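You operate a simulated robot arm through the tools that you are given. There is no shell and no other tool. Be economical: measure what you need, move in short steps, check, and stop when the job is done.

Carry out the task below with a simulated robot arm. There is one attempt and no reset: what you move stays moved.

## Task
Switch the pump on, set about 200 bar on the big gauge, then open the line lever.
Fine: open the lower gold knob to see the needle; the brown knob sets the pressure.
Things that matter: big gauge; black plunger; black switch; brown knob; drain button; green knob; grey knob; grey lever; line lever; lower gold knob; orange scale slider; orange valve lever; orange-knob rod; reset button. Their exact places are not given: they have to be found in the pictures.

Only the result counts: the job must be done as asked and must still hold three seconds after the hand-in. Knocking over, shifting, dropping, spilling or breaking anything else fails it.

## Robot
A 7-joint arm with a two-finger parallel gripper on a trunk, on a base that drives. Base frame: it is fixed to the floor where the robot stands at the start and does not move with it; the origin is under the middle of the robot, x ahead of it, y to its left, z up. Units: m, rad, N and s.
With the tool pointing down near the work surface it reaches from about 0.1 to 0.8 m from the robot's upright axis, wherever it stands. Its first joint turns from -0.297 to 2.199 rad. Places, roughly: big gauge [0.8, -0.1, 1.2]; black plunger [0.6, 0.6, 0.9]; black switch [0.6, -0.2, 0.6]; brown knob [0.7, 0, 1.3]; drain button [0.3, 0.8, 0.6]; green knob [0.6, 0.8, 1]; grey knob [0.9, 0.8, 0.8]; grey lever [0.3, 0.6, 0.6]; line lever [0.8, -0.3, 0.9]; lower gold knob [0.8, -0.3, 1.2]; orange scale slider [0.5, 0.4, 0.6]; orange valve lever [0.5, 0.4, 1]; orange-knob rod [0.9, 0.9, 0.8]; reset button [0.7, -0.4, 0.6]; return knob [0.7, -0.2, 0.9]; upper gold knob [0.8, -0.3, 1.4]. Payload 1.57 kg.
Tool frame: the origin (TCP) lies between the finger pads and is the grasp point; the fingertips stand 0.03 m ahead of it; z points along the fingers, y is the line along which they close. Largest opening 0.08 m; finger width 0.017, thickness 0.012; the body of the gripper, 0.04 by 0.082 m, starts 0.08 m behind the TCP.
Orientation is that of the tool frame in the base frame, as [roll, pitch, yaw] about the fixed x, y, z axes, in that order (R = Rz(yaw) Ry(pitch) Rx(roll)). With the fingers straight down and closing along the base's y, the tool's x points along the base's -x, its y along +y and its z along -z.

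## Interface
- The arm moves only by the tool move_arm. Its argument "commands" is a list of rows, each a list of 2 entries, a list of its own where there are three numbers: the shift along the base's x, y, z in m, then the turn, a rotation vector about the base's x, y, z in rad. In form: [[[x, y, z], [wx, wy, wz]], ...]. A call has 1 to 12 rows; each row shifts and turns the commanded pose from where the row before left it. "hand" is the closure, from 0 (fully open) to 1 (shut), set as the call begins (left out, the last holds). Each row takes 0.2 s and may step no farther than 0.05 m and 0.15 rad from the row before; otherwise, or with a gripper value out of range, the whole call is refused. A pose out of reach is approached as far as the arm can. The call stops where the force on the tool passes 90 N (or 10 N more than at its start, if that is more) or the arm is blocked; 0.2 s more then pass. The fingers move at their own pace (about 0.045 m/s each) and stop on an object; they squeeze with about 42 N. The grip force told is the motor's: it shows also when the fingers shut on nothing. Time passes only in rows, and 0.2 s behind the last, so rows that do not move let the fingers close. It gives the time, the measured TCP pose, the force on the tool (base axes), the opening and the grip force at its end, in the units of the frame above (readings bear some noise), with the torque about the TCP (base axes, N m) and any sound that the robot's microphone picked up.
- Cameras (640 x 400 px; columns grow to the right, rows downward): "scene" is now at [0.0077, -0.1807, 1.4016]; the picture's right is [0.37, -0.93, 0.00], its down [-0.29, -0.12, -0.95] and it looks along [0.88, 0.35, -0.32] (base axes); focal length 214 px, centre (320, 200). "wrist" rides on the gripper at [0.072, -0.007, -0.122] in the tool frame; the picture's right is [0.09, 1.00, 0.00], its down [-0.84, 0.08, -0.54] and it looks along [-0.54, 0.05, 0.84] (tool axes); focal length 238 px, centre (320, 200).
- camera(camera): a new picture of that camera. It takes no simulated time.
- slide_trunk(by): slides the trunk up (or, below 0, down) by that many m; the arm and the scene camera ride with it, the base frame stays. It gives what a move gives, with no picture.
- steer(legs): drives the robot by 1 to 6 legs, each [ahead, left, turn to the left] in m, m and rad, along the robot's own axes; the way and the turn of a leg run together, so that a leg with both is an arc; at most 1.5 m and 3.142 rad a leg. The arm and the cameras ride along, it lands a little off, and it stops where it bumps. It gives what a move gives.
- aim_head(pan, tilt): turns the head with the scene camera to pan (to the left, within 1.902 rad either way) and tilt (down, from -0.506 to 1.204), counted from straight ahead of the robot. It gives what a move gives.
- point_at(camera, pixels): for up to 12 pixels [column, row] of the newest picture of that camera ("zoom" is the newest enlarged one), the place [x, y, z] in the base frame of the surface seen there, good to about 0.002 m, but the place of the scene camera against the robot may be out by one fixed shift of up to 0.018 m in any direction. It takes no simulated time.
- inspect(camera, box): a new picture of the part [left, top, right, bottom] of that camera's present view, enlarged. It takes no simulated time.
- sign_off(): hands the job in; it is judged then, once.

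Work in short steps. Measure before you move; look again where a grasp or a placing could have gone wrong, and mend it. You have 80 turns and 48 pictures in all, those below and enlarged ones among them. Open the gripper and draw the arm clear of the work before you hand the job in, unless the task says otherwise; then end with one line.

The tools are called after "Request:" as a command line: name --argument value ..., lists and objects as JSON in quotes. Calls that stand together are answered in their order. move_arm: Moves the arm, as the interface text tells. Its arguments: {"type":"object","properties":{"commands":{"type":"array","items":{"type":"array"}},"hand":{"type":"number"}},"required":["commands"]} The other tools are called the same way: slide_trunk (by) slides the trunk up or down; steer (legs) drives the base; aim_head (pan, tilt) turns the head that bears the scene camera; camera (camera) takes a picture; point_at (camera, pixels) gives the place of the surface under pixels of a picture; inspect (camera, box) takes an enlarged picture of a part of a camera's view; sign_off () hands the job in.

At the start:

```text
clock: 0.0
ee_pos: [0.4651, 0.1068, 1.5244]
orientation: [3.142, 0.001, 3.141]
force: [1.2, 0.1, 0.9]
torque: [0.02, 0.01, -0.02]
gripper_width: 0.0798
finger_force: 0.1
trunk travel left (down, up): [-0.751, 0.039]
robot x, y, heading: [0.0024, 0.0008, 0.007]
head pan, tilt: [0.375, 0.321]
```

scene: 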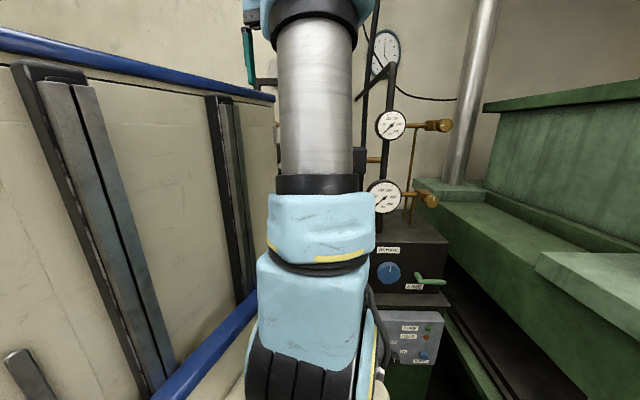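
wrist: 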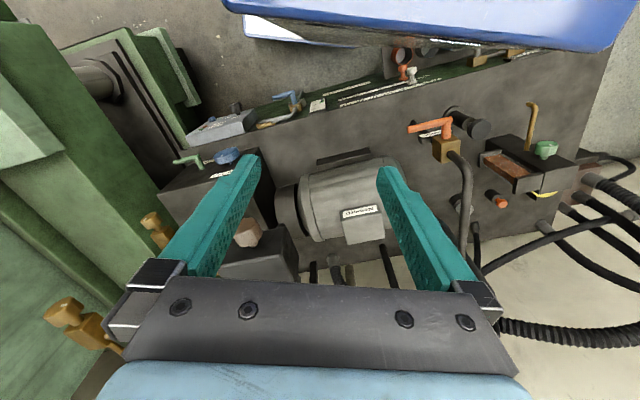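

The arm hides part of the panel (gauges at about (390,125) and (384,195)). I turn the head straight to the panel and look again.

Request:
aim_head --pan 0.0 --tilt 0.35

Request:
camera --camera "scene"

```text
clock: 0.8
ee_pos: [0.465, 0.1051, 1.5248]
orientation: [3.14, -0.002, 3.141]
force: [0.5, -0.8, -0.3]
torque: [-0.03, -0.01, 0.0]
gripper_width: 0.0803
finger_force: 0.1
trunk travel left (down, up): [-0.751, 0.039]
robot x, y, heading: [0.002, -0.0002, -0.007]
head pan, tilt: [0.0, 0.351]
```

```text
45 pictures are left
```

scene: 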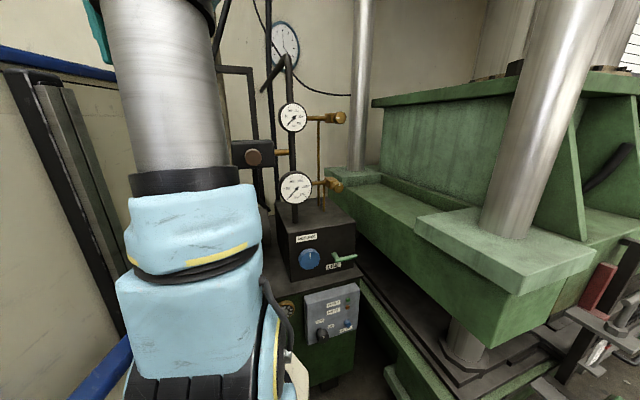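

Now the panel is clear: brown knob ~(254,157), gauges (293,117) and (297,187), gold knobs (335,118),(333,184), blue return knob (309,259), green lever (343,260), switch box (330,315). I enlarge both regions.

Request:
inspect --camera "scene" --box '[220, 90, 380, 210]'

Request:
point_at --camera "scene" --pixels '[[254, 157], [297, 187], [293, 117], [335, 184], [341, 118], [309, 259], [352, 257], [336, 261], [321, 334], [348, 324], [282, 152], [240, 150]]'

Request:
inspect --camera "scene" --box '[265, 225, 385, 355]'

```text
3.33 times, centred on (300, 150) of scene
```

zoom: 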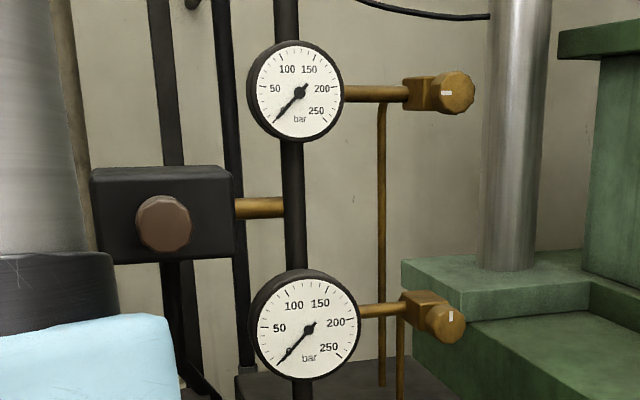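

```text
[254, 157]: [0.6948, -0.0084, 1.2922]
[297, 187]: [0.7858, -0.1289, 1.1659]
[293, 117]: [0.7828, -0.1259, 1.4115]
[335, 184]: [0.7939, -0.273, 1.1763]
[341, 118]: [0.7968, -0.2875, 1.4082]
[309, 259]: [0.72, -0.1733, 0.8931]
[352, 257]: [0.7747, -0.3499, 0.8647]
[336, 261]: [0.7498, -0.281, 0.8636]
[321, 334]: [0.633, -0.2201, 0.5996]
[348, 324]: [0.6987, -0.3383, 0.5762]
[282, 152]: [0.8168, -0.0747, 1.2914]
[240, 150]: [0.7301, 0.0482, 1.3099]
```

```text
3.08 times, centred on (325, 290) of scene
```

zoom: 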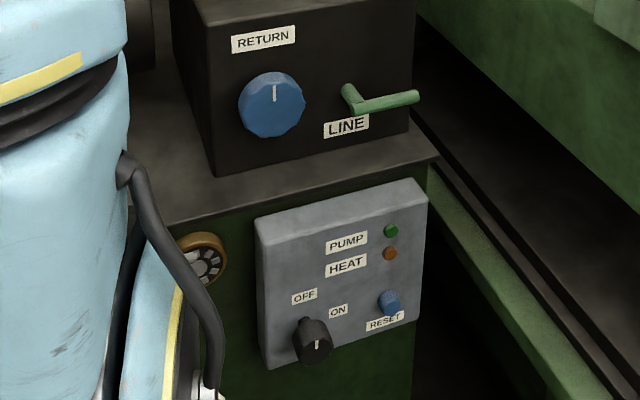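

Next I measure the panel planes (box faces) and the knobs' tips from the latest zoom.

Request:
point_at --camera "zoom" --pixels '[[275, 250], [400, 205], [280, 345], [410, 300], [317, 345], [308, 325], [316, 330], [389, 300], [215, 70], [390, 30], [220, 160], [395, 130]]'

Request:
point_at --camera "zoom" --pixels '[[272, 105], [274, 90], [348, 90], [358, 106], [385, 100], [415, 97], [391, 230], [390, 253], [300, 296], [338, 310], [245, 105], [300, 100]]'

```text
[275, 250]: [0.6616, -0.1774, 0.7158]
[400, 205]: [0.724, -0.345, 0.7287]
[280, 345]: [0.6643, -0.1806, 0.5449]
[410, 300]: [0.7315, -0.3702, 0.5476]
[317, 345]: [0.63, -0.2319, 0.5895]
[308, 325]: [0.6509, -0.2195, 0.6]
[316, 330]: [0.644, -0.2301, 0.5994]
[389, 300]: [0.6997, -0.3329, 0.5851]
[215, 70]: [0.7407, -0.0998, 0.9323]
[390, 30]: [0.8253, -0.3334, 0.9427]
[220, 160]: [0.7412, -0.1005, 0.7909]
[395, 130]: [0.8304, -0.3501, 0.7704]
```

```text
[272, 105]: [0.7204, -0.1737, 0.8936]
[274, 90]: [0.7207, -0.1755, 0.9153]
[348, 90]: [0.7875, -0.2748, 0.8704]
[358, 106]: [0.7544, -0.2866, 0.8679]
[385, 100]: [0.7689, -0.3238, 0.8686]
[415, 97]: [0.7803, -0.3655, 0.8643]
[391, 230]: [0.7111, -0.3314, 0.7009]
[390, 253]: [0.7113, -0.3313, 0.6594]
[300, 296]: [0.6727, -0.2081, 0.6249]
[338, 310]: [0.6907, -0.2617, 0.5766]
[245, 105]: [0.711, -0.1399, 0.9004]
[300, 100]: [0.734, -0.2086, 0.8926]
```

All the faces share the inward normal ≈ (0.94, 0.35, 0). I want to stand further right facing that way; first I look right/down for floor clearance.

Request:
aim_head --pan -0.7 --tilt 0.7

Request:
camera --camera "scene"

```text
clock: 1.9
ee_pos: [0.4656, 0.1064, 1.5266]
orientation: [3.141, 0.002, 3.14]
force: [0.2, 0.6, -0.7]
torque: [-0.03, 0.01, 0.0]
gripper_width: 0.0801
finger_force: 0.0
trunk travel left (down, up): [-0.751, 0.039]
robot x, y, heading: [0.0016, -0.0033, 0.005]
head pan, tilt: [-0.7, 0.7]
```

```text
42 pictures are left
```

scene: 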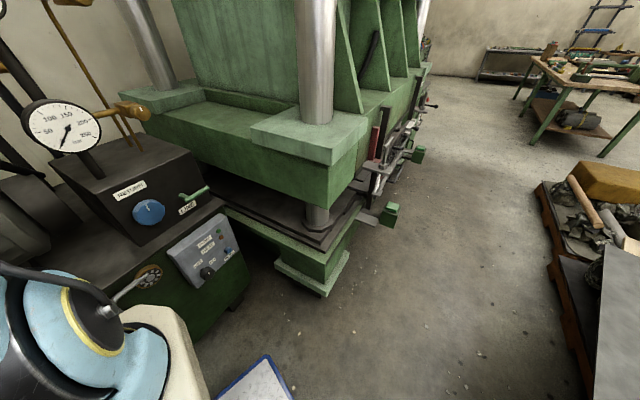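

Floor on the right is free. I check the places of the press foot, the blue-white item at (255,385), and floor.

Request:
point_at --camera "scene" --pixels '[[258, 385], [322, 292], [290, 265], [235, 300], [385, 215], [300, 370], [205, 320], [350, 345]]'

```text
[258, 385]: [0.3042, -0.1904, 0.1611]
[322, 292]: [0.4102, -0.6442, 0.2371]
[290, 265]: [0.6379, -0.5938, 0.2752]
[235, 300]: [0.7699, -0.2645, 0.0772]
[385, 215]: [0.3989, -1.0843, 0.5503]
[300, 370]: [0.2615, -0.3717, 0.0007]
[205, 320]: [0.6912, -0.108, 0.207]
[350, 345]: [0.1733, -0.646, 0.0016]
```

The blue-white item is the robot's own base corner; press foot corner at (0.41,-0.64). I back up slightly, strafe right, turn to face the panel normal (~0.355 rad) and go forward a bit.

Request:
steer --legs '[[-0.1, 0, 0], [0, -0.46, 0], [0, 0, 0.355], [0.12, 0, 0]]'

Request:
aim_head --pan 0.0 --tilt 0.45

Request:
camera --camera "scene"

```text
clock: 3.7
ee_pos: [0.4125, 0.1057, 1.5256]
orientation: [3.14, 0.0, -3.119]
force: [-0.2, 0.2, -0.4]
torque: [0.0, -0.02, -0.01]
gripper_width: 0.0803
finger_force: 0.0
trunk travel left (down, up): [-0.751, 0.039]
robot x, y, heading: [-0.0444, -0.0128, 0.024]
head pan, tilt: [-0.7, 0.7]
stopped in leg 2: the robot was blocked; the commanded pose is now the measured one
```

```text
clock: 4.8
ee_pos: [0.4123, 0.106, 1.5253]
orientation: [-3.141, -0.001, -3.116]
force: [0.2, -0.2, 0.1]
torque: [-0.03, -0.03, -0.04]
gripper_width: 0.08
finger_force: 0.0
trunk travel left (down, up): [-0.751, 0.039]
robot x, y, heading: [-0.0511, -0.0122, 0.022]
head pan, tilt: [0.0, 0.45]
```

```text
41 pictures are left
```

scene: 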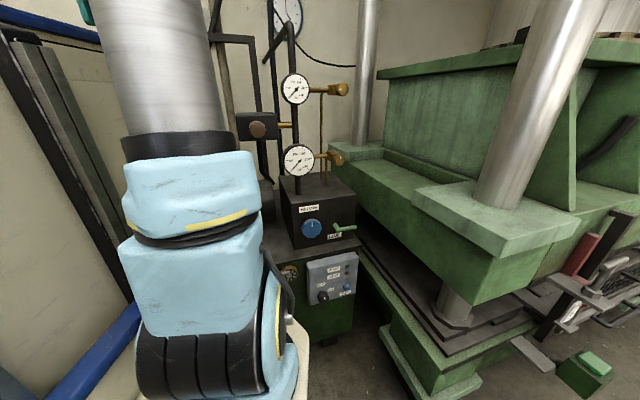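

Blocked almost immediately; I look to the right-rear and to the left to see what it bumps.

Request:
aim_head --pan -1.7 --tilt 0.9

Request:
camera --camera "scene"

Request:
aim_head --pan 1.7 --tilt 0.9

Request:
camera --camera "scene"

```text
clock: 6.5
ee_pos: [0.4132, 0.1078, 1.5252]
orientation: [3.142, 0.0, -3.117]
force: [0.4, -0.1, -0.4]
torque: [0.02, 0.05, -0.01]
gripper_width: 0.0801
finger_force: 0.0
trunk travel left (down, up): [-0.751, 0.039]
robot x, y, heading: [-0.0465, -0.0096, 0.024]
head pan, tilt: [-1.7, 0.901]
```

```text
40 pictures are left
```

scene: 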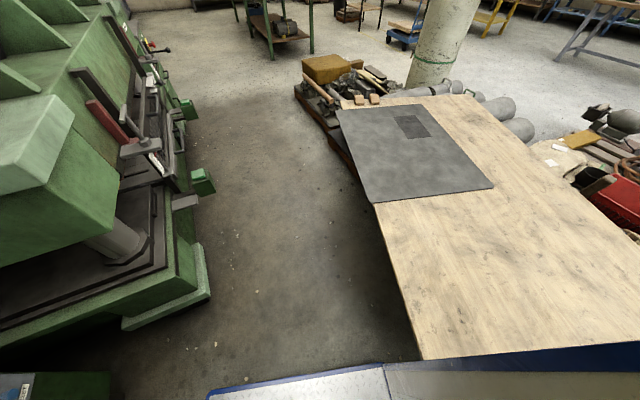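

```text
clock: 9.3
ee_pos: [0.4124, 0.1063, 1.5248]
orientation: [-3.14, 0.001, -3.117]
force: [-0.5, -0.7, 0.2]
torque: [-0.03, 0.01, -0.01]
gripper_width: 0.0801
finger_force: 0.1
trunk travel left (down, up): [-0.751, 0.039]
robot x, y, heading: [-0.0493, -0.0091, 0.024]
head pan, tilt: [1.7, 0.901]
```

```text
39 pictures are left
```

scene: 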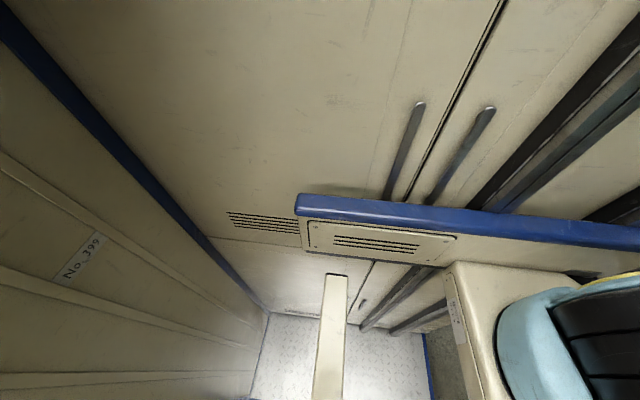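

A wooden bench stands right-behind. I measure its edges and my base edge by re-aiming right.

Request:
aim_head --pan -1.7 --tilt 0.9

Request:
camera --camera "scene"

Request:
point_at --camera "scene" --pixels '[[422, 357], [375, 203], [337, 110], [600, 340], [210, 393], [385, 368], [600, 352], [205, 300], [125, 328], [205, 180], [365, 180], [300, 120]]'

```text
clock: 12.2
ee_pos: [0.4129, 0.1067, 1.5247]
orientation: [-3.141, 0.0, -3.117]
force: [0.0, -0.2, 0.7]
torque: [-0.03, 0.02, -0.01]
gripper_width: 0.0799
finger_force: 0.0
trunk travel left (down, up): [-0.751, 0.039]
robot x, y, heading: [-0.0495, -0.0112, 0.022]
head pan, tilt: [-1.7, 0.901]
```

```text
38 pictures are left
```

scene: 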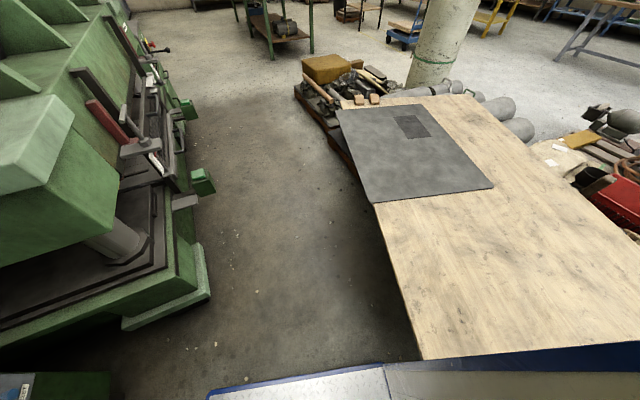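

```text
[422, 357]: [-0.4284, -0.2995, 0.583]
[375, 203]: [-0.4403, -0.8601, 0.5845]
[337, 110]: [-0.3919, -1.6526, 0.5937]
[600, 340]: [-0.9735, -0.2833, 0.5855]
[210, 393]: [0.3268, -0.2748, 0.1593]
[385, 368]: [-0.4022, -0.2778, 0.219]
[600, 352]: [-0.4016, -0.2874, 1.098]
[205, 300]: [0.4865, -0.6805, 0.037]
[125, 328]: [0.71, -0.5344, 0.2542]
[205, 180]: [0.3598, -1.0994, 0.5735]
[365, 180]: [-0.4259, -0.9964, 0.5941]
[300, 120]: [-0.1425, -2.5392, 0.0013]
```

Bench lies directly behind (x<-0.43) and my rear touched it. I go forward 0.11 first, strafe right 0.24, turn left, then strafe right a bit more (press foot clearance ≈0.06).

Request:
steer --legs '[[0.11, 0, -0.022], [0, -0.24, 0], [0, 0, 0.355]]'

```text
clock: 15.9
ee_pos: [0.4617, 0.0037, 1.5265]
orientation: [3.141, 0.001, -2.79]
force: [0.4, 0.2, -0.8]
torque: [-0.03, 0.03, 0.0]
gripper_width: 0.0802
finger_force: 0.0
trunk travel left (down, up): [-0.751, 0.039]
robot x, y, heading: [0.0601, -0.2584, 0.349]
head pan, tilt: [-1.7, 0.901]
```

Good. Now strafe right 0.14 and look at the panel.

Request:
steer --legs '[[0, -0.14, 0]]'

Request:
aim_head --pan 0.0 --tilt 0.45

Request:
camera --camera "scene"

Request:
camera --camera "wrist"

```text
clock: 17.3
ee_pos: [0.5117, -0.1291, 1.5242]
orientation: [3.142, 0.0, -2.786]
force: [0.0, -0.2, -0.2]
torque: [0.0, 0.01, -0.01]
gripper_width: 0.0799
finger_force: 0.0
trunk travel left (down, up): [-0.751, 0.039]
robot x, y, heading: [0.1144, -0.3914, 0.352]
head pan, tilt: [-1.7, 0.901]
```

```text
clock: 19.0
ee_pos: [0.5116, -0.1303, 1.5247]
orientation: [3.14, 0.0, -2.789]
force: [-0.6, -0.4, -0.5]
torque: [-0.01, 0.01, -0.02]
gripper_width: 0.0801
finger_force: 0.0
trunk travel left (down, up): [-0.751, 0.039]
robot x, y, heading: [0.1088, -0.3904, 0.348]
head pan, tilt: [0.0, 0.45]
```

```text
37 pictures are left
```

scene: 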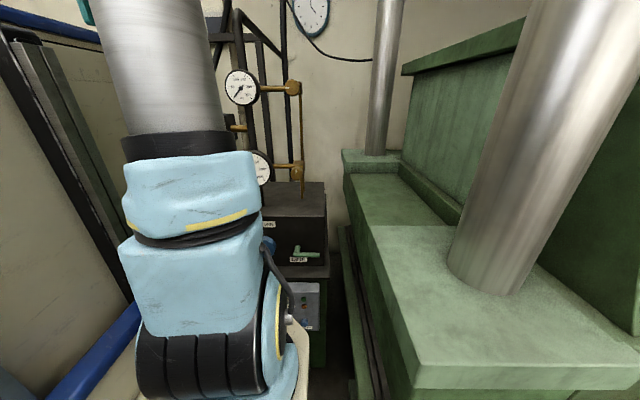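

```text
36 pictures are left
```

wrist: 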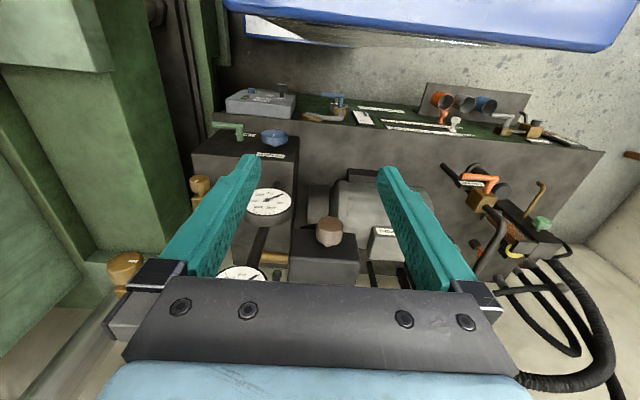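

Base is placed. Now I turn the tool to point horizontally into the panel (about axis (0.342,-0.94,0)), closing line horizontal, keeping the TCP about where it is.

Request:
move_arm --commands '[[[0, 0, 0], [0.0489, -0.1343, 0]], [[0, 0, 0], [0.0489, -0.1343, 0]], [[0, 0, 0], [0.0489, -0.1343, 0]], [[0, 0, 0], [0.0489, -0.1343, 0]], [[0, 0, 0], [0.0489, -0.1343, 0]], [[0, 0, 0], [0.0489, -0.1343, 0]], [[0, 0, 0], [0.0489, -0.1343, 0]], [[0, 0, 0], [0.0489, -0.1343, 0]], [[0, 0, 0], [0.0489, -0.1343, 0]], [[0, 0, 0], [0.0489, -0.1343, 0]], [[0, 0, 0], [0.0489, -0.1343, 0]]]'

Request:
camera --camera "wrist"

```text
clock: 21.4
ee_pos: [0.5239, -0.0723, 1.5565]
orientation: [1.601, 1.557, 1.955]
force: [-3.4, 1.8, 39.5]
torque: [-1.68, 5.35, -0.28]
gripper_width: 0.08
finger_force: 0.1
out of reach, approached as far as the arm can: row 6, 7, 8, 9, 10
trunk travel left (down, up): [-0.751, 0.039]
robot x, y, heading: [0.1127, -0.3903, 0.351]
head pan, tilt: [0.0, 0.45]
stopped in row 11: the force on the tool passed its limit at 116 N (the readings are from after the stop); the commanded pose is now the measured one
```

```text
35 pictures are left
```

wrist: 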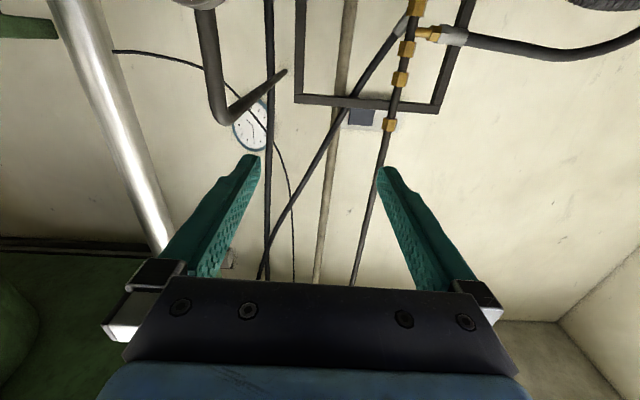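

The tool now faces forward but with contact force (39 N up); I check with the scene camera for what it touches.

Request:
aim_head --pan 0.2 --tilt -0.1

Request:
camera --camera "scene"

```text
clock: 22.4
ee_pos: [0.5237, -0.0722, 1.5562]
orientation: [1.736, 1.557, 2.089]
force: [-2.2, 0.8, 61.3]
torque: [-2.67, 8.24, -0.22]
gripper_width: 0.0798
finger_force: 0.1
trunk travel left (down, up): [-0.751, 0.039]
robot x, y, heading: [0.1112, -0.3915, 0.354]
head pan, tilt: [0.201, -0.099]
```

```text
34 pictures are left
```

scene: 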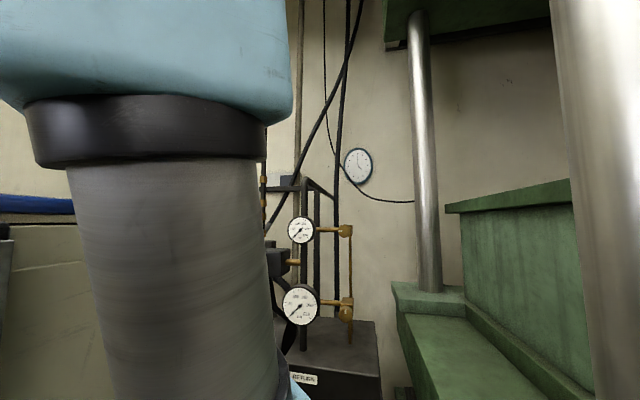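

The gripper is probably pressing on the arm's own upper link. I move the TCP up and forward to release it.

Request:
move_arm --commands '[[[0, 0, 0.03], [0, 0, 0]], [[0.04, 0.015, 0.02], [0, 0, 0]], [[0.04, 0.015, 0], [0, 0, 0]], [[0.02, 0.007, 0], [0, 0, 0]]]'

```text
clock: 23.4
ee_pos: [0.6282, -0.0308, 1.6017]
orientation: [2.496, 1.558, 2.85]
force: [-0.5, 0.4, -1.0]
torque: [0.0, -0.01, -0.01]
gripper_width: 0.0798
finger_force: 0.0
out of reach, approached as far as the arm can: row 1
trunk travel left (down, up): [-0.751, 0.039]
robot x, y, heading: [0.108, -0.3874, 0.352]
head pan, tilt: [0.201, -0.099]
```

Free now, tool pointing along the panel normal. I move right ~0.17 at this height, then lower the trunk with the scene watched.

Request:
move_arm --commands '[[[0.012, -0.04, 0], [0, 0, 0]], [[0.012, -0.04, 0], [0, 0, 0]], [[0.01, -0.04, 0], [0, 0, 0]], [[0.01, -0.04, 0], [0, 0, 0]], [[-0.02, -0.007, 0], [0, 0, 0]], [[-0.02, -0.007, 0], [0, 0, 0]]]'

```text
clock: 24.8
ee_pos: [0.6764, -0.154, 1.6108]
orientation: [2.406, 1.559, 2.758]
force: [0.5, -0.4, 0.6]
torque: [0.0, 0.0, 0.0]
gripper_width: 0.0798
finger_force: 0.1
out of reach, approached as far as the arm can: row 3, 4, 5, 6
trunk travel left (down, up): [-0.751, 0.039]
robot x, y, heading: [0.1105, -0.3879, 0.35]
head pan, tilt: [0.201, -0.099]
```

Fingertips at u≈0.61, everything ahead is ≥0.65. I slide the trunk down 0.5.

Request:
slide_trunk --by -0.5

Request:
move_arm --commands '[[[-0.02, -0.007, -0.04], [0, 0, 0]], [[-0.02, -0.007, -0.04], [0, 0, 0]], [[-0.02, -0.007, -0.04], [0, 0, 0]], [[0, 0, -0.05], [0, 0, 0]]]'

Request:
aim_head --pan 0.1 --tilt 0.3

Request:
camera --camera "scene"

```text
refused: -0.5 is not a number from -0.4 to 0.4
```

```text
clock: 26.0
ee_pos: [0.6416, -0.1305, 1.5315]
orientation: [0.633, 1.385, 1.0]
force: [0.6, -0.9, -0.3]
torque: [-0.02, -0.03, 0.01]
gripper_width: 0.0799
finger_force: 0.0
out of reach, approached as far as the arm can: row 1, 2, 3
trunk travel left (down, up): [-0.751, 0.039]
robot x, y, heading: [0.1129, -0.3902, 0.355]
head pan, tilt: [0.201, -0.099]
stopped in row 4: the arm was blocked; the commanded pose is now the measured one
```

```text
clock: 26.8
ee_pos: [0.6413, -0.1298, 1.5301]
orientation: [0.641, 1.391, 1.006]
force: [-0.1, -0.2, -0.4]
torque: [-0.02, 0.0, 0.0]
gripper_width: 0.08
finger_force: 0.0
trunk travel left (down, up): [-0.751, 0.039]
robot x, y, heading: [0.1115, -0.3919, 0.35]
head pan, tilt: [0.099, 0.3]
```

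```text
33 pictures are left
```

scene: 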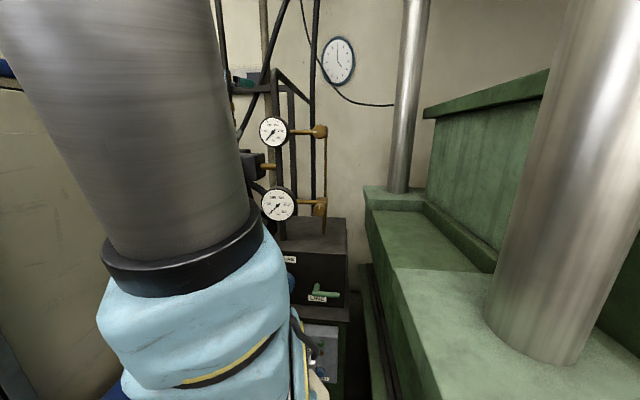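

The arm is blocked by joint limits here. I measure where the upper arm is to choose a better stance.

Request:
point_at --camera "scene" --pixels '[[190, 260], [160, 100], [200, 340], [290, 350], [250, 390], [315, 385]]'

```text
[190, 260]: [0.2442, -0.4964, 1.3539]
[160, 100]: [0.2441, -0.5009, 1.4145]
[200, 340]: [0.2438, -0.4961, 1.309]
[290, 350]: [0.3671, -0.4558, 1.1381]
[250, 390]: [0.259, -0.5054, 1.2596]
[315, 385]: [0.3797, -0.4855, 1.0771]
```

The upper arm stands close: the shoulder is too near for a horizontal tool. I back the base 0.065 m (bench clearance kept), slide the trunk down 0.4, and will level the tool (it now points ~0.14 rad up).

Request:
steer --legs '[[-0.065, 0, 0]]'

Request:
slide_trunk --by -0.4

Request:
move_arm --commands '[[[0.02, 0.008, 0], [-0.025, 0.0675, 0]], [[0.02, 0.008, 0], [-0.025, 0.0675, 0]], [[0.02, 0.008, 0], [0, 0, 0]]]'

```text
clock: 27.8
ee_pos: [0.5811, -0.1507, 1.5311]
orientation: [0.638, 1.392, 1.005]
force: [0.6, 0.6, 0.3]
torque: [-0.04, 0.02, 0.01]
gripper_width: 0.0799
finger_force: 0.1
trunk travel left (down, up): [-0.751, 0.039]
robot x, y, heading: [0.0501, -0.4093, 0.351]
head pan, tilt: [0.099, 0.3]
```

```text
clock: 29.0
ee_pos: [0.5723, -0.1554, 1.5681]
orientation: [0.604, 1.187, 0.977]
force: [0.2, 0.0, -0.6]
torque: [0.0, -0.03, 0.01]
gripper_width: 0.08
finger_force: 0.1
trunk travel left (down, up): [-0.683, 0.107]
robot x, y, heading: [0.0462, -0.4127, 0.353]
head pan, tilt: [0.099, 0.3]
stopped: the arm was blocked; the commanded pose is now the measured one
```

```text
clock: 29.8
ee_pos: [0.6354, -0.1277, 1.5607]
orientation: [0.937, 1.308, 1.295]
force: [-0.8, 0.1, 0.1]
torque: [0.0, 0.03, -0.02]
gripper_width: 0.0798
finger_force: 0.0
trunk travel left (down, up): [-0.683, 0.107]
robot x, y, heading: [0.0506, -0.4107, 0.353]
head pan, tilt: [0.099, 0.3]
```

Something held the arm while the trunk went down (only 0.068 m). I look at the arm itself.

Request:
aim_head --pan 0.5 --tilt -0.45

Request:
camera --camera "scene"

Request:
camera --camera "wrist"

```text
clock: 30.9
ee_pos: [0.636, -0.1269, 1.5603]
orientation: [0.933, 1.307, 1.292]
force: [-0.2, -0.5, -0.4]
torque: [-0.02, -0.02, -0.03]
gripper_width: 0.0801
finger_force: 0.0
trunk travel left (down, up): [-0.683, 0.107]
robot x, y, heading: [0.054, -0.4131, 0.356]
head pan, tilt: [0.499, -0.45]
```

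```text
32 pictures are left
```

scene: 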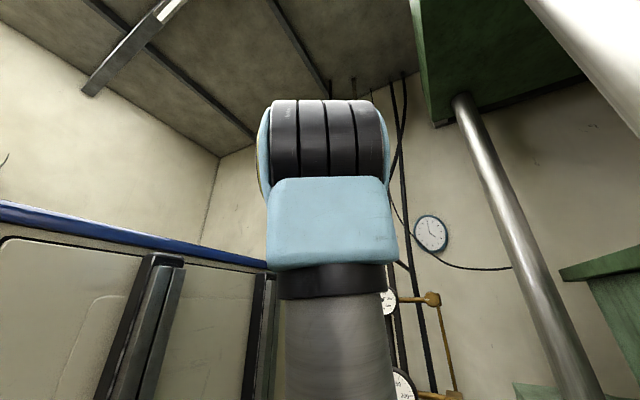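

```text
31 pictures are left
```

wrist: 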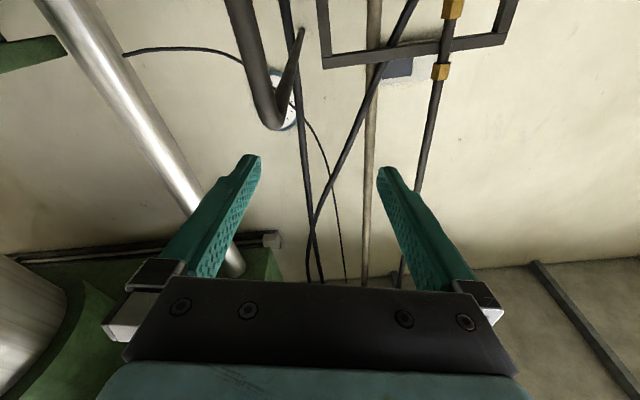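

I measure the elbow, and the bent pipe near the gripper.

Request:
point_at --camera "scene" --pixels '[[325, 140], [335, 230], [335, 340], [300, 108], [335, 280]]'

Request:
point_at --camera "wrist" --pixels '[[297, 45], [275, 115], [240, 30], [245, 165], [385, 180], [320, 200], [265, 240]]'

```text
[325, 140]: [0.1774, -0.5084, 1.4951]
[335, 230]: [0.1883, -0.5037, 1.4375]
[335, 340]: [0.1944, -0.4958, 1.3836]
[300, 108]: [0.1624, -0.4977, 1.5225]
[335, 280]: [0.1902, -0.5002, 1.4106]
```

```text
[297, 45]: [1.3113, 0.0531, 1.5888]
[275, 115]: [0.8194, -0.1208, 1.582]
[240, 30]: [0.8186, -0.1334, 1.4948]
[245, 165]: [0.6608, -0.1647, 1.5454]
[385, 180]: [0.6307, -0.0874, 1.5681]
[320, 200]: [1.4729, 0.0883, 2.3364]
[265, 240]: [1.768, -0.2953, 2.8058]
```

The upper arm stands right by the head camera. I test a small trunk slide to learn what blocks.

Request:
slide_trunk --by -0.08

```text
clock: 32.1
ee_pos: [0.6259, -0.1384, 1.5683]
orientation: [0.788, 1.156, 1.151]
force: [-0.6, 0.4, 0.5]
torque: [0.0, -0.02, 0.01]
gripper_width: 0.0798
finger_force: 0.1
trunk travel left (down, up): [-0.607, 0.183]
robot x, y, heading: [0.0494, -0.4098, 0.354]
head pan, tilt: [0.499, -0.45]
stopped: the arm was blocked; the commanded pose is now the measured one
```

Force on the tool is zero, so a link upstream is held. I look at the scene toward the arm from another angle.

Request:
aim_head --pan 1.0 --tilt 0.3

Request:
camera --camera "scene"

```text
clock: 33.2
ee_pos: [0.6265, -0.1381, 1.5674]
orientation: [0.793, 1.165, 1.161]
force: [-0.7, -0.5, -1.1]
torque: [-0.03, 0.0, 0.03]
gripper_width: 0.0801
finger_force: 0.0
trunk travel left (down, up): [-0.607, 0.183]
robot x, y, heading: [0.0512, -0.4124, 0.349]
head pan, tilt: [1.0, 0.3]
```

```text
30 pictures are left
```

scene: 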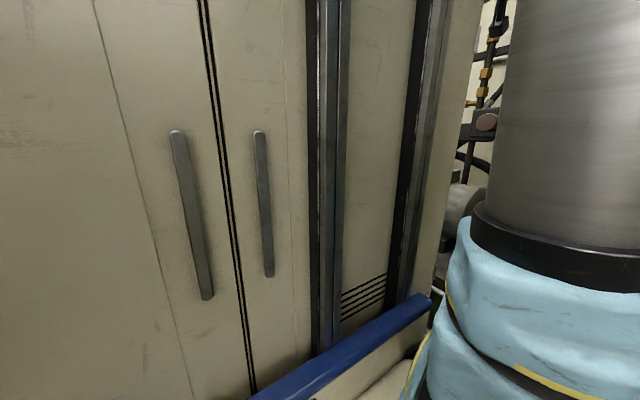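

The cream/blue cabinet at left seems to ride with me. I measure it.

Request:
point_at --camera "scene" --pixels '[[425, 305], [330, 365], [150, 200], [280, 150], [430, 200], [60, 300], [435, 20], [370, 395], [550, 100], [500, 290]]'

```text
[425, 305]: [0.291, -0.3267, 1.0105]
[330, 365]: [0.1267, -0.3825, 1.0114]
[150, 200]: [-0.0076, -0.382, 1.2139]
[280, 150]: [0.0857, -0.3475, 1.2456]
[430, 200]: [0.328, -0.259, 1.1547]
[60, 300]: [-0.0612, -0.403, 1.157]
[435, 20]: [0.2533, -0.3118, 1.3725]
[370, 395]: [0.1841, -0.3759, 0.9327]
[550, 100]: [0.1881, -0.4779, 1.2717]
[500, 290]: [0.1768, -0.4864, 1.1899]
```

I need to know whether the upper blue rail and cabinet are part of the robot; look up-left and measure.

Request:
aim_head --pan 0.8 --tilt -0.4

Request:
camera --camera "scene"

Request:
point_at --camera "scene" --pixels '[[30, 200], [100, 230], [170, 245], [220, 262], [100, 300], [200, 330], [20, 320], [250, 120], [350, 60], [300, 250], [250, 260], [360, 350]]'

```text
clock: 34.2
ee_pos: [0.6267, -0.1374, 1.5667]
orientation: [0.792, 1.165, 1.158]
force: [-0.1, -0.3, 0.0]
torque: [-0.04, 0.01, -0.01]
gripper_width: 0.0799
finger_force: 0.1
trunk travel left (down, up): [-0.607, 0.183]
robot x, y, heading: [0.0508, -0.4125, 0.346]
head pan, tilt: [0.799, -0.4]
```

```text
29 pictures are left
```

scene: 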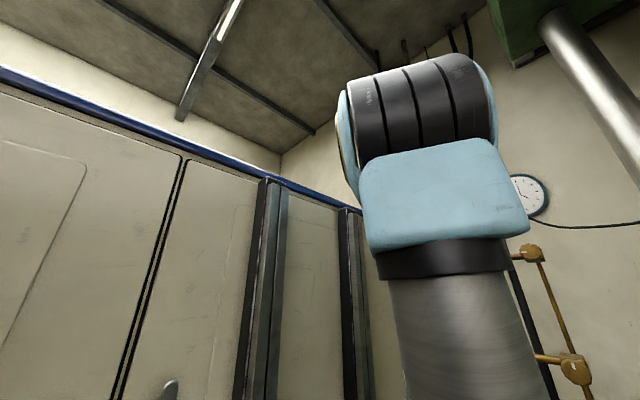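

```text
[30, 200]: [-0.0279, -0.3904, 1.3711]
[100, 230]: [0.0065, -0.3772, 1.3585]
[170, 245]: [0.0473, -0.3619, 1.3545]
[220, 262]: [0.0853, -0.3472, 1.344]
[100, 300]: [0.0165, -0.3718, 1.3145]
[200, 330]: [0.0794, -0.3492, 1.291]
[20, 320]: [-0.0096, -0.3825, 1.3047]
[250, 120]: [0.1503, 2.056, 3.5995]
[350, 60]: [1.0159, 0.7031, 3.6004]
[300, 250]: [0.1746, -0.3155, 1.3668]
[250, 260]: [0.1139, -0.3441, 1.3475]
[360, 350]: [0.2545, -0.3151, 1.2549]
```

The cabinet is my own body: the forearm lies on its top edge (z≈1.42, robot-left of the arm). So the work must be straight ahead of the arm, not to the left. I raise the trunk to free the forearm, level the tool, and try moving right.

Request:
slide_trunk --by 0.15

Request:
move_arm --commands '[[[0, 0, 0], [-0.04, 0.11, 0]], [[0, 0, 0], [-0.04, 0.11, 0]], [[0, 0, 0], [-0.04, 0.11, 0]], [[0.014, -0.037, 0], [0, 0, 0]], [[0.014, -0.037, 0], [0, 0, 0]], [[0.014, -0.037, 0], [0, 0, 0]], [[0.014, -0.037, 0], [0, 0, 0]]]'

```text
clock: 36.0
ee_pos: [0.624, -0.1383, 1.7158]
orientation: [0.793, 1.162, 1.159]
force: [-0.4, -0.5, 1.0]
torque: [0.0, 0.03, -0.04]
gripper_width: 0.0805
finger_force: 0.1
trunk travel left (down, up): [-0.757, 0.033]
robot x, y, heading: [0.0501, -0.4116, 0.352]
head pan, tilt: [0.799, -0.4]
```

```text
clock: 37.6
ee_pos: [0.6825, -0.2842, 1.7157]
orientation: [1.809, 1.276, 2.126]
force: [-0.9, -0.4, 0.2]
torque: [-0.01, -0.01, -0.04]
gripper_width: 0.0802
finger_force: 0.1
trunk travel left (down, up): [-0.757, 0.033]
robot x, y, heading: [0.0518, -0.4119, 0.355]
head pan, tilt: [0.799, -0.4]
```

Works: the arm moves right freely. I level and de-roll the tool (y tilted 0.28 rad), then lower the trunk.

Request:
move_arm --commands '[[[-0.01, -0.004, 0], [-0.12, -0.083, 0]], [[-0.01, -0.004, 0], [-0.122, -0.083, 0]], [[-0.01, -0.004, 0], [0, 0, 0]]]'

Request:
slide_trunk --by -0.4

```text
clock: 38.4
ee_pos: [0.6691, -0.2824, 1.7227]
orientation: [0.387, 1.556, 0.705]
force: [0.0, 0.0, -0.3]
torque: [0.0, 0.01, -0.03]
gripper_width: 0.0799
finger_force: 0.1
out of reach, approached as far as the arm can: row 2, 3
trunk travel left (down, up): [-0.757, 0.033]
robot x, y, heading: [0.0518, -0.4115, 0.355]
head pan, tilt: [0.799, -0.4]
```

```text
clock: 42.2
ee_pos: [0.6694, -0.2822, 1.3222]
orientation: [0.499, 1.556, 0.817]
force: [-0.1, 1.1, -0.7]
torque: [0.02, -0.02, 0.0]
gripper_width: 0.08
finger_force: 0.1
trunk travel left (down, up): [-0.357, 0.433]
robot x, y, heading: [0.0517, -0.4091, 0.349]
head pan, tilt: [0.799, -0.4]
```

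Trunk lowers freely now. For the switch (v≈-0.42) I shift the base 0.08 left, and lower the trunk to the bottom.

Request:
steer --legs '[[0, 0.08, 0]]'

Request:
slide_trunk --by -0.35

Request:
move_arm --commands '[[[0, 0, -0.04], [0, 0, 0]], [[0, 0, -0.04], [0, 0, 0]], [[0, 0, -0.04], [0, 0, 0]], [[0, 0, -0.04], [0, 0, 0]]]'

Request:
aim_head --pan 0.1 --tilt 0.2

Request:
camera --camera "scene"

```text
clock: 43.5
ee_pos: [0.6488, -0.2095, 1.3206]
orientation: [0.534, 1.557, 0.86]
force: [-0.3, -0.1, 1.2]
torque: [0.0, 0.01, 0.02]
gripper_width: 0.08
finger_force: 0.1
trunk travel left (down, up): [-0.357, 0.433]
robot x, y, heading: [0.0344, -0.3422, 0.361]
head pan, tilt: [0.799, -0.4]
stopped in leg 1: the robot was blocked; the commanded pose is now the measured one
```

```text
clock: 46.9
ee_pos: [0.65, -0.2105, 0.97]
orientation: [0.517, 1.556, 0.84]
force: [-0.3, 0.8, 0.7]
torque: [-0.03, -0.05, -0.02]
gripper_width: 0.0801
finger_force: 0.0
trunk travel left (down, up): [-0.007, 0.783]
robot x, y, heading: [0.0322, -0.3434, 0.355]
head pan, tilt: [0.799, -0.4]
```

```text
clock: 47.9
ee_pos: [0.6819, -0.2098, 0.841]
orientation: [1.035, 1.553, 1.358]
force: [1.1, -0.4, 0.8]
torque: [-0.03, 0.01, -0.05]
gripper_width: 0.0801
finger_force: 0.2
out of reach, approached as far as the arm can: row 1, 2, 3, 4
trunk travel left (down, up): [-0.007, 0.783]
robot x, y, heading: [0.027, -0.3442, 0.364]
head pan, tilt: [0.799, -0.4]
```

```text
clock: 49.0
ee_pos: [0.6824, -0.2107, 0.8411]
orientation: [1.103, 1.551, 1.422]
force: [0.7, 0.1, 0.3]
torque: [0.0, 0.04, 0.0]
gripper_width: 0.0798
finger_force: 0.1
trunk travel left (down, up): [-0.007, 0.783]
robot x, y, heading: [0.0302, -0.3448, 0.359]
head pan, tilt: [0.099, 0.201]
```

```text
28 pictures are left
```

scene: 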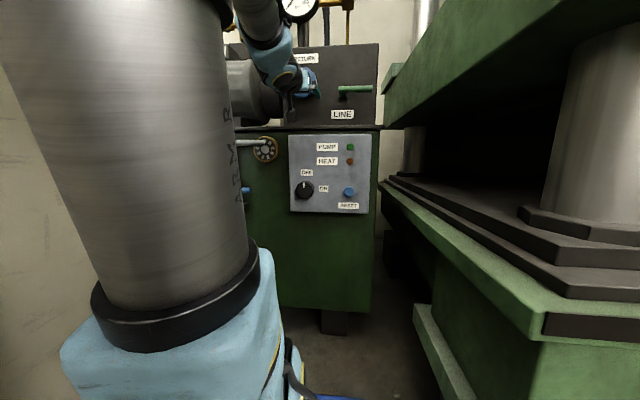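

The horizontal tool is limited because the wrist gets too near the shoulder at this height, and the fingertips are close to the return knob. I'll instead use a high shoulder with the tool hanging down. First raise the TCP back, then raise the trunk.

Request:
move_arm --commands '[[[-0.01, -0.004, 0.04], [0, 0, 0]], [[-0.01, -0.004, 0.04], [0, 0, 0]], [[-0.01, -0.004, 0.04], [0, 0, 0]]]'

Request:
slide_trunk --by 0.4

Request:
slide_trunk --by 0.3

Request:
move_arm --commands '[[[0, 0, -0.01], [-0.049, 0.131, 0]], [[0, 0, -0.01], [-0.049, 0.131, 0]], [[0, 0, -0.02], [-0.049, 0.131, 0]], [[0, 0, -0.03], [-0.049, 0.131, 0]], [[0, 0, -0.03], [-0.049, 0.131, 0]], [[0, 0, -0.03], [-0.049, 0.131, 0]], [[0, 0, -0.03], [-0.049, 0.131, 0]], [[0, 0, -0.03], [-0.049, 0.131, 0]], [[0, 0, -0.03], [-0.049, 0.131, 0]], [[0, 0, -0.03], [-0.049, 0.131, 0]], [[0, 0, -0.03], [-0.049, 0.131, 0]]]'

```text
clock: 49.8
ee_pos: [0.6604, -0.2171, 0.9554]
orientation: [0.513, 1.557, 0.837]
force: [0.0, 0.7, -0.4]
torque: [0.02, 0.03, -0.01]
gripper_width: 0.0799
finger_force: 0.0
out of reach, approached as far as the arm can: row 1
trunk travel left (down, up): [-0.007, 0.783]
robot x, y, heading: [0.0317, -0.3464, 0.355]
head pan, tilt: [0.099, 0.201]
```

```text
clock: 53.6
ee_pos: [0.6607, -0.2153, 1.3552]
orientation: [0.519, 1.559, 0.841]
force: [-0.1, -0.8, -0.3]
torque: [-0.04, -0.03, -0.01]
gripper_width: 0.08
finger_force: 0.1
trunk travel left (down, up): [-0.407, 0.383]
robot x, y, heading: [0.0321, -0.3451, 0.358]
head pan, tilt: [0.099, 0.201]
```

```text
clock: 56.6
ee_pos: [0.6609, -0.2158, 1.6542]
orientation: [0.52, 1.558, 0.843]
force: [0.0, -0.5, 0.8]
torque: [0.0, -0.03, -0.05]
gripper_width: 0.0802
finger_force: 0.0
trunk travel left (down, up): [-0.707, 0.083]
robot x, y, heading: [0.0325, -0.3442, 0.357]
head pan, tilt: [0.099, 0.201]
```

```text
clock: 59.0
ee_pos: [0.6605, -0.2161, 1.3743]
orientation: [-3.11, 0.042, -2.789]
force: [-0.2, -0.6, -0.1]
torque: [0.03, -0.03, -0.01]
gripper_width: 0.08
finger_force: 0.1
trunk travel left (down, up): [-0.707, 0.083]
robot x, y, heading: [0.0319, -0.3453, 0.359]
head pan, tilt: [0.099, 0.201]
```

Tool hangs down at z=1.37. Back off 0.11 from the panel and descend toward z≈0.8.

Request:
move_arm --commands '[[[-0.035, -0.013, -0.02], [0, 0, 0]], [[-0.035, -0.013, -0.03], [0, 0, 0]], [[-0.035, -0.013, -0.03], [0, 0, 0]], [[0, 0, -0.049], [0, 0, 0]], [[0, 0, -0.049], [0, 0, 0]], [[0, 0, -0.049], [0, 0, 0]], [[0, 0, -0.049], [0, 0, 0]], [[0, 0, -0.049], [0, 0, 0]], [[0, 0, -0.049], [0, 0, 0]], [[0, 0, -0.049], [0, 0, 0]], [[0, 0, -0.049], [0, 0, 0]], [[0, 0, -0.049], [0, 0, 0]]]'

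```text
clock: 61.6
ee_pos: [0.5562, -0.2567, 0.8513]
orientation: [-3.107, 0.044, -2.789]
force: [0.7, -0.2, 0.2]
torque: [0.0, -0.02, 0.03]
gripper_width: 0.08
finger_force: 0.1
trunk travel left (down, up): [-0.707, 0.083]
robot x, y, heading: [0.0324, -0.3443, 0.356]
head pan, tilt: [0.099, 0.201]
```

Now rotate the tool to horizontal while descending to z≈0.62.

Request:
move_arm --commands '[[[0, 0, -0.04], [0.05, -0.131, 0]], [[0, 0, -0.04], [0.05, -0.131, 0]], [[0, 0, -0.04], [0.05, -0.131, 0]], [[0, 0, -0.04], [0.05, -0.131, 0]], [[0, 0, -0.03], [0.05, -0.131, 0]], [[0, 0, -0.02], [0.05, -0.131, 0]], [[0, 0, -0.01], [0.05, -0.131, 0]], [[0, 0, -0.01], [0.05, -0.131, 0]], [[0, 0, 0], [0.05, -0.131, 0]], [[0, 0, 0], [0.05, -0.131, 0]], [[0, 0, 0], [0.05, -0.131, 0]]]'

Request:
camera --camera "wrist"

```text
clock: 64.0
ee_pos: [0.6327, -0.2327, 0.5855]
orientation: [0.678, 1.546, 1.007]
force: [-0.1, 0.5, 0.3]
torque: [-0.02, 0.0, 0.02]
gripper_width: 0.08
finger_force: 0.0
out of reach, approached as far as the arm can: row 9, 10, 11
trunk travel left (down, up): [-0.707, 0.083]
robot x, y, heading: [0.0308, -0.3407, 0.356]
head pan, tilt: [0.099, 0.201]
```

```text
27 pictures are left
```

wrist: 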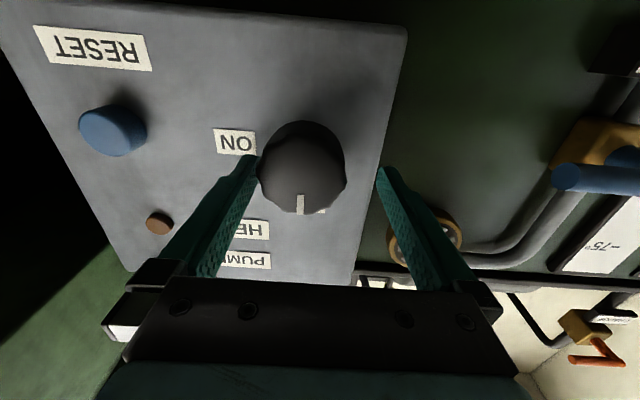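

The tool is horizontal with fingers around the black knob already (no force). I measure the knob and fingers in the wrist picture.

Request:
point_at --camera "wrist" --pixels '[[300, 200], [268, 185], [340, 180], [305, 150], [300, 212], [247, 165], [388, 178], [360, 240], [236, 143], [305, 128]]'

```text
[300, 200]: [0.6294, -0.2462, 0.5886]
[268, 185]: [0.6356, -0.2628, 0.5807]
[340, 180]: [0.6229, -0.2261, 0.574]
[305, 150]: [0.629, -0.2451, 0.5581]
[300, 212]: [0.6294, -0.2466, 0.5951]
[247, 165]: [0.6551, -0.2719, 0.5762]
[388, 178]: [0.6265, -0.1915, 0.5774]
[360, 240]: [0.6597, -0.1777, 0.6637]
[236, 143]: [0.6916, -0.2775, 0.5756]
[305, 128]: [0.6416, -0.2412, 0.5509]
```

Knob centre is at (0.629,-0.2445,0.575) in arm frame: shift 0.01 right and 0.01 down, then close.

Request:
move_arm --commands '[[[0.0035, -0.01, -0.01], [0, 0, 0]], [[0, 0, 0], [0, 0, 0]]]'

Request:
move_arm --commands '[[[0, 0, 0], [0, 0, 0]], [[0, 0, 0], [0, 0, 0]], [[0, 0, 0], [0, 0, 0]], [[0, 0, 0], [0, 0, 0]]]' --hand 1

```text
clock: 64.6
ee_pos: [0.6412, -0.2371, 0.5807]
orientation: [0.538, 1.536, 0.868]
force: [0.1, 0.3, -0.6]
torque: [-0.01, 0.02, 0.02]
gripper_width: 0.0801
finger_force: 0.0
trunk travel left (down, up): [-0.707, 0.083]
robot x, y, heading: [0.0327, -0.3417, 0.36]
head pan, tilt: [0.099, 0.201]
```

```text
clock: 65.6
ee_pos: [0.6431, -0.2406, 0.5817]
orientation: [0.459, 1.536, 0.788]
force: [-2.9, 5.5, -0.1]
torque: [0.06, 0.03, 0.98]
gripper_width: 0.0498
finger_force: 33.7
trunk travel left (down, up): [-0.707, 0.083]
robot x, y, heading: [0.0306, -0.3426, 0.361]
head pan, tilt: [0.099, 0.201]
```

Gripped (0.05 m). Turn clockwise (toward ON, +rotation about the inward normal) in steps.

Request:
move_arm --commands '[[[0, 0, 0], [0.131, 0.049, 0]], [[0, 0, 0], [0.131, 0.049, 0]], [[0, 0, 0], [0.131, 0.049, 0]], [[0, 0, 0], [0.131, 0.049, 0]], [[0, 0, 0], [0.131, 0.049, 0]]]'

Request:
camera --camera "wrist"

```text
clock: 66.8
ee_pos: [0.6356, -0.2434, 0.5751]
orientation: [1.577, 0.855, 1.901]
force: [37.9, -1.8, 15.8]
torque: [0.31, -0.88, 0.76]
gripper_width: 0.05
finger_force: 44.8
trunk travel left (down, up): [-0.707, 0.083]
robot x, y, heading: [0.0309, -0.3441, 0.354]
head pan, tilt: [0.099, 0.201]
```

```text
26 pictures are left
```

wrist: 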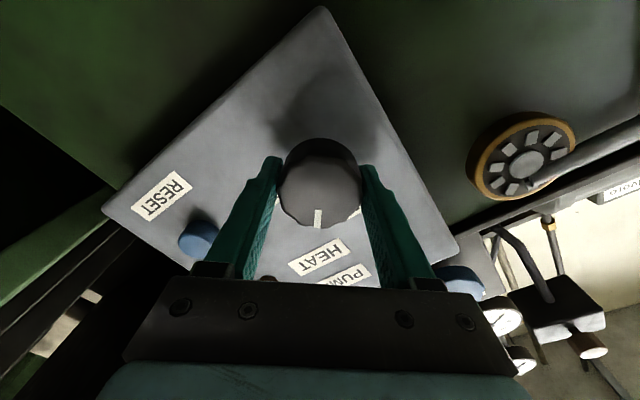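

The knob turns with the hand (mark follows, ~0.7 rad). The tool is being pulled slightly back; continue turning with a slight forward correction.

Request:
move_arm --commands '[[[0.003, 0.001, 0], [0.131, 0.049, 0]], [[0.003, 0.001, 0], [0.131, 0.049, 0]], [[0, 0, 0], [0.131, 0.049, 0]], [[0, 0, 0], [0.131, 0.049, 0]], [[0, 0, 0], [0.131, 0.049, 0]], [[0, 0, 0], [0.131, 0.049, 0]]]'

Request:
camera --camera "wrist"

```text
clock: 68.2
ee_pos: [0.6429, -0.2384, 0.5751]
orientation: [1.6, 0.017, 1.919]
force: [-34.9, -11.1, -13.7]
torque: [0.41, -1.09, -0.51]
gripper_width: 0.0503
finger_force: 44.8
trunk travel left (down, up): [-0.707, 0.083]
robot x, y, heading: [0.0293, -0.3388, 0.36]
head pan, tilt: [0.099, 0.201]
```

```text
25 pictures are left
```

wrist: 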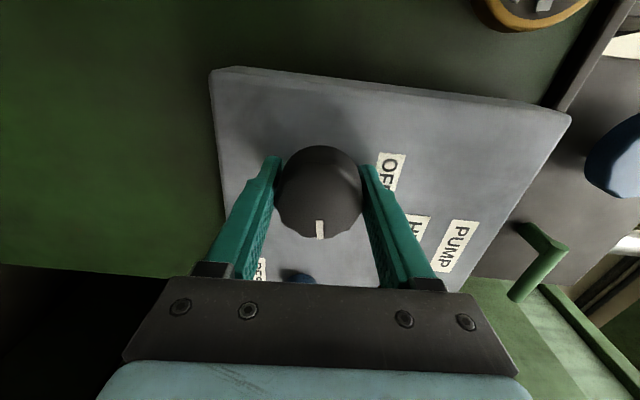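

Mark now points to ON (≈90°). No end stop felt; I nudge another ~0.15 rad to feel for a stop.

Request:
move_arm --commands '[[[-0.003, -0.001, 0], [0.0655, 0.0245, 0]], [[0, 0, 0], [0.0655, 0.0245, 0]]]'

Request:
aim_head --pan 0.1 --tilt 0.6

Request:
camera --camera "scene"

```text
clock: 68.8
ee_pos: [0.6439, -0.2361, 0.5754]
orientation: [1.613, -0.08, 1.927]
force: [-31.7, -13.1, -59.4]
torque: [1.36, -2.78, -0.51]
gripper_width: 0.051
finger_force: 45.3
trunk travel left (down, up): [-0.707, 0.083]
robot x, y, heading: [0.0346, -0.3449, 0.356]
head pan, tilt: [0.099, 0.201]
stopped in row 2: the force on the tool passed its limit at 101 N (the readings are from after the stop); the commanded pose is now the measured one
```

```text
clock: 69.6
ee_pos: [0.6433, -0.2343, 0.5752]
orientation: [1.612, -0.082, 1.928]
force: [-43.4, -25.1, -68.8]
torque: [1.23, -2.43, -0.12]
gripper_width: 0.0504
finger_force: 45.3
trunk travel left (down, up): [-0.707, 0.083]
robot x, y, heading: [0.0286, -0.3421, 0.354]
head pan, tilt: [0.099, 0.6]
```

```text
24 pictures are left
```

scene: 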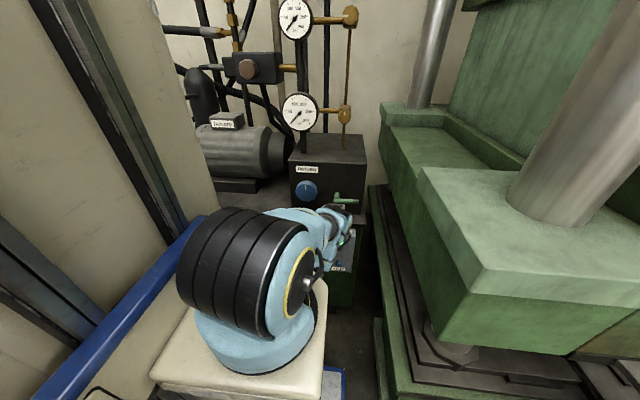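

End stop felt; now release and back off along the normal.

Request:
move_arm --commands '[[[0, 0, 0], [0, 0, 0]], [[0, 0, 0], [0, 0, 0]], [[0, 0, 0], [0, 0, 0]]]' --hand 0

Request:
move_arm --commands '[[[-0.02, -0.0075, 0], [0, 0, 0]], [[-0.02, -0.0075, 0], [0, 0, 0]], [[-0.02, -0.0075, 0], [0, 0, 0]], [[-0.02, -0.0075, 0], [0, 0, 0]]]'

Request:
camera --camera "wrist"

```text
clock: 70.4
ee_pos: [0.6441, -0.2351, 0.5751]
orientation: [1.61, -0.083, 1.929]
force: [-43.7, -24.3, -57.6]
torque: [0.7, -0.47, -0.61]
gripper_width: 0.0523
finger_force: 0.1
trunk travel left (down, up): [-0.707, 0.083]
robot x, y, heading: [0.0317, -0.3408, 0.359]
head pan, tilt: [0.099, 0.6]
```

```text
clock: 71.5
ee_pos: [0.6113, -0.2033, 0.6305]
orientation: [1.47, -0.025, 2.098]
force: [-1.0, 0.7, -1.8]
torque: [-0.02, -0.03, -0.01]
gripper_width: 0.0798
finger_force: 0.0
trunk travel left (down, up): [-0.707, 0.083]
robot x, y, heading: [0.0296, -0.3456, 0.361]
head pan, tilt: [0.099, 0.6]
stopped in row 4: the arm was blocked; the commanded pose is now the measured one
```

```text
23 pictures are left
```

wrist: 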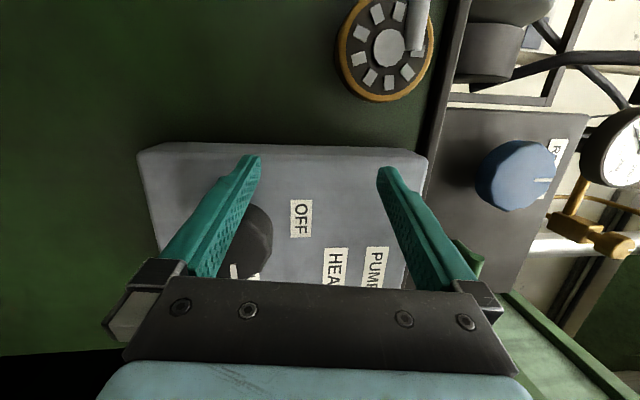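

Switch points to ON. I move up a little and unroll the tool clear of the knob.

Request:
move_arm --commands '[[[0, 0, 0.03], [0, 0, 0]], [[0, 0, 0.03], [0, 0, 0]], [[0, 0, 0], [-0.131, -0.049, 0]], [[0, 0, 0], [-0.131, -0.049, 0]], [[0, 0, 0], [-0.131, -0.049, 0]], [[0, 0, 0], [-0.131, -0.049, 0]], [[0, 0, 0], [-0.131, -0.049, 0]], [[0, 0, 0], [-0.131, -0.049, 0]]]'

```text
clock: 73.3
ee_pos: [0.6068, -0.2039, 0.6861]
orientation: [1.658, 0.796, 2.172]
force: [-0.1, 0.9, 0.1]
torque: [0.01, -0.01, 0.01]
gripper_width: 0.08
finger_force: 0.1
trunk travel left (down, up): [-0.707, 0.083]
robot x, y, heading: [0.0294, -0.3458, 0.356]
head pan, tilt: [0.099, 0.6]
```

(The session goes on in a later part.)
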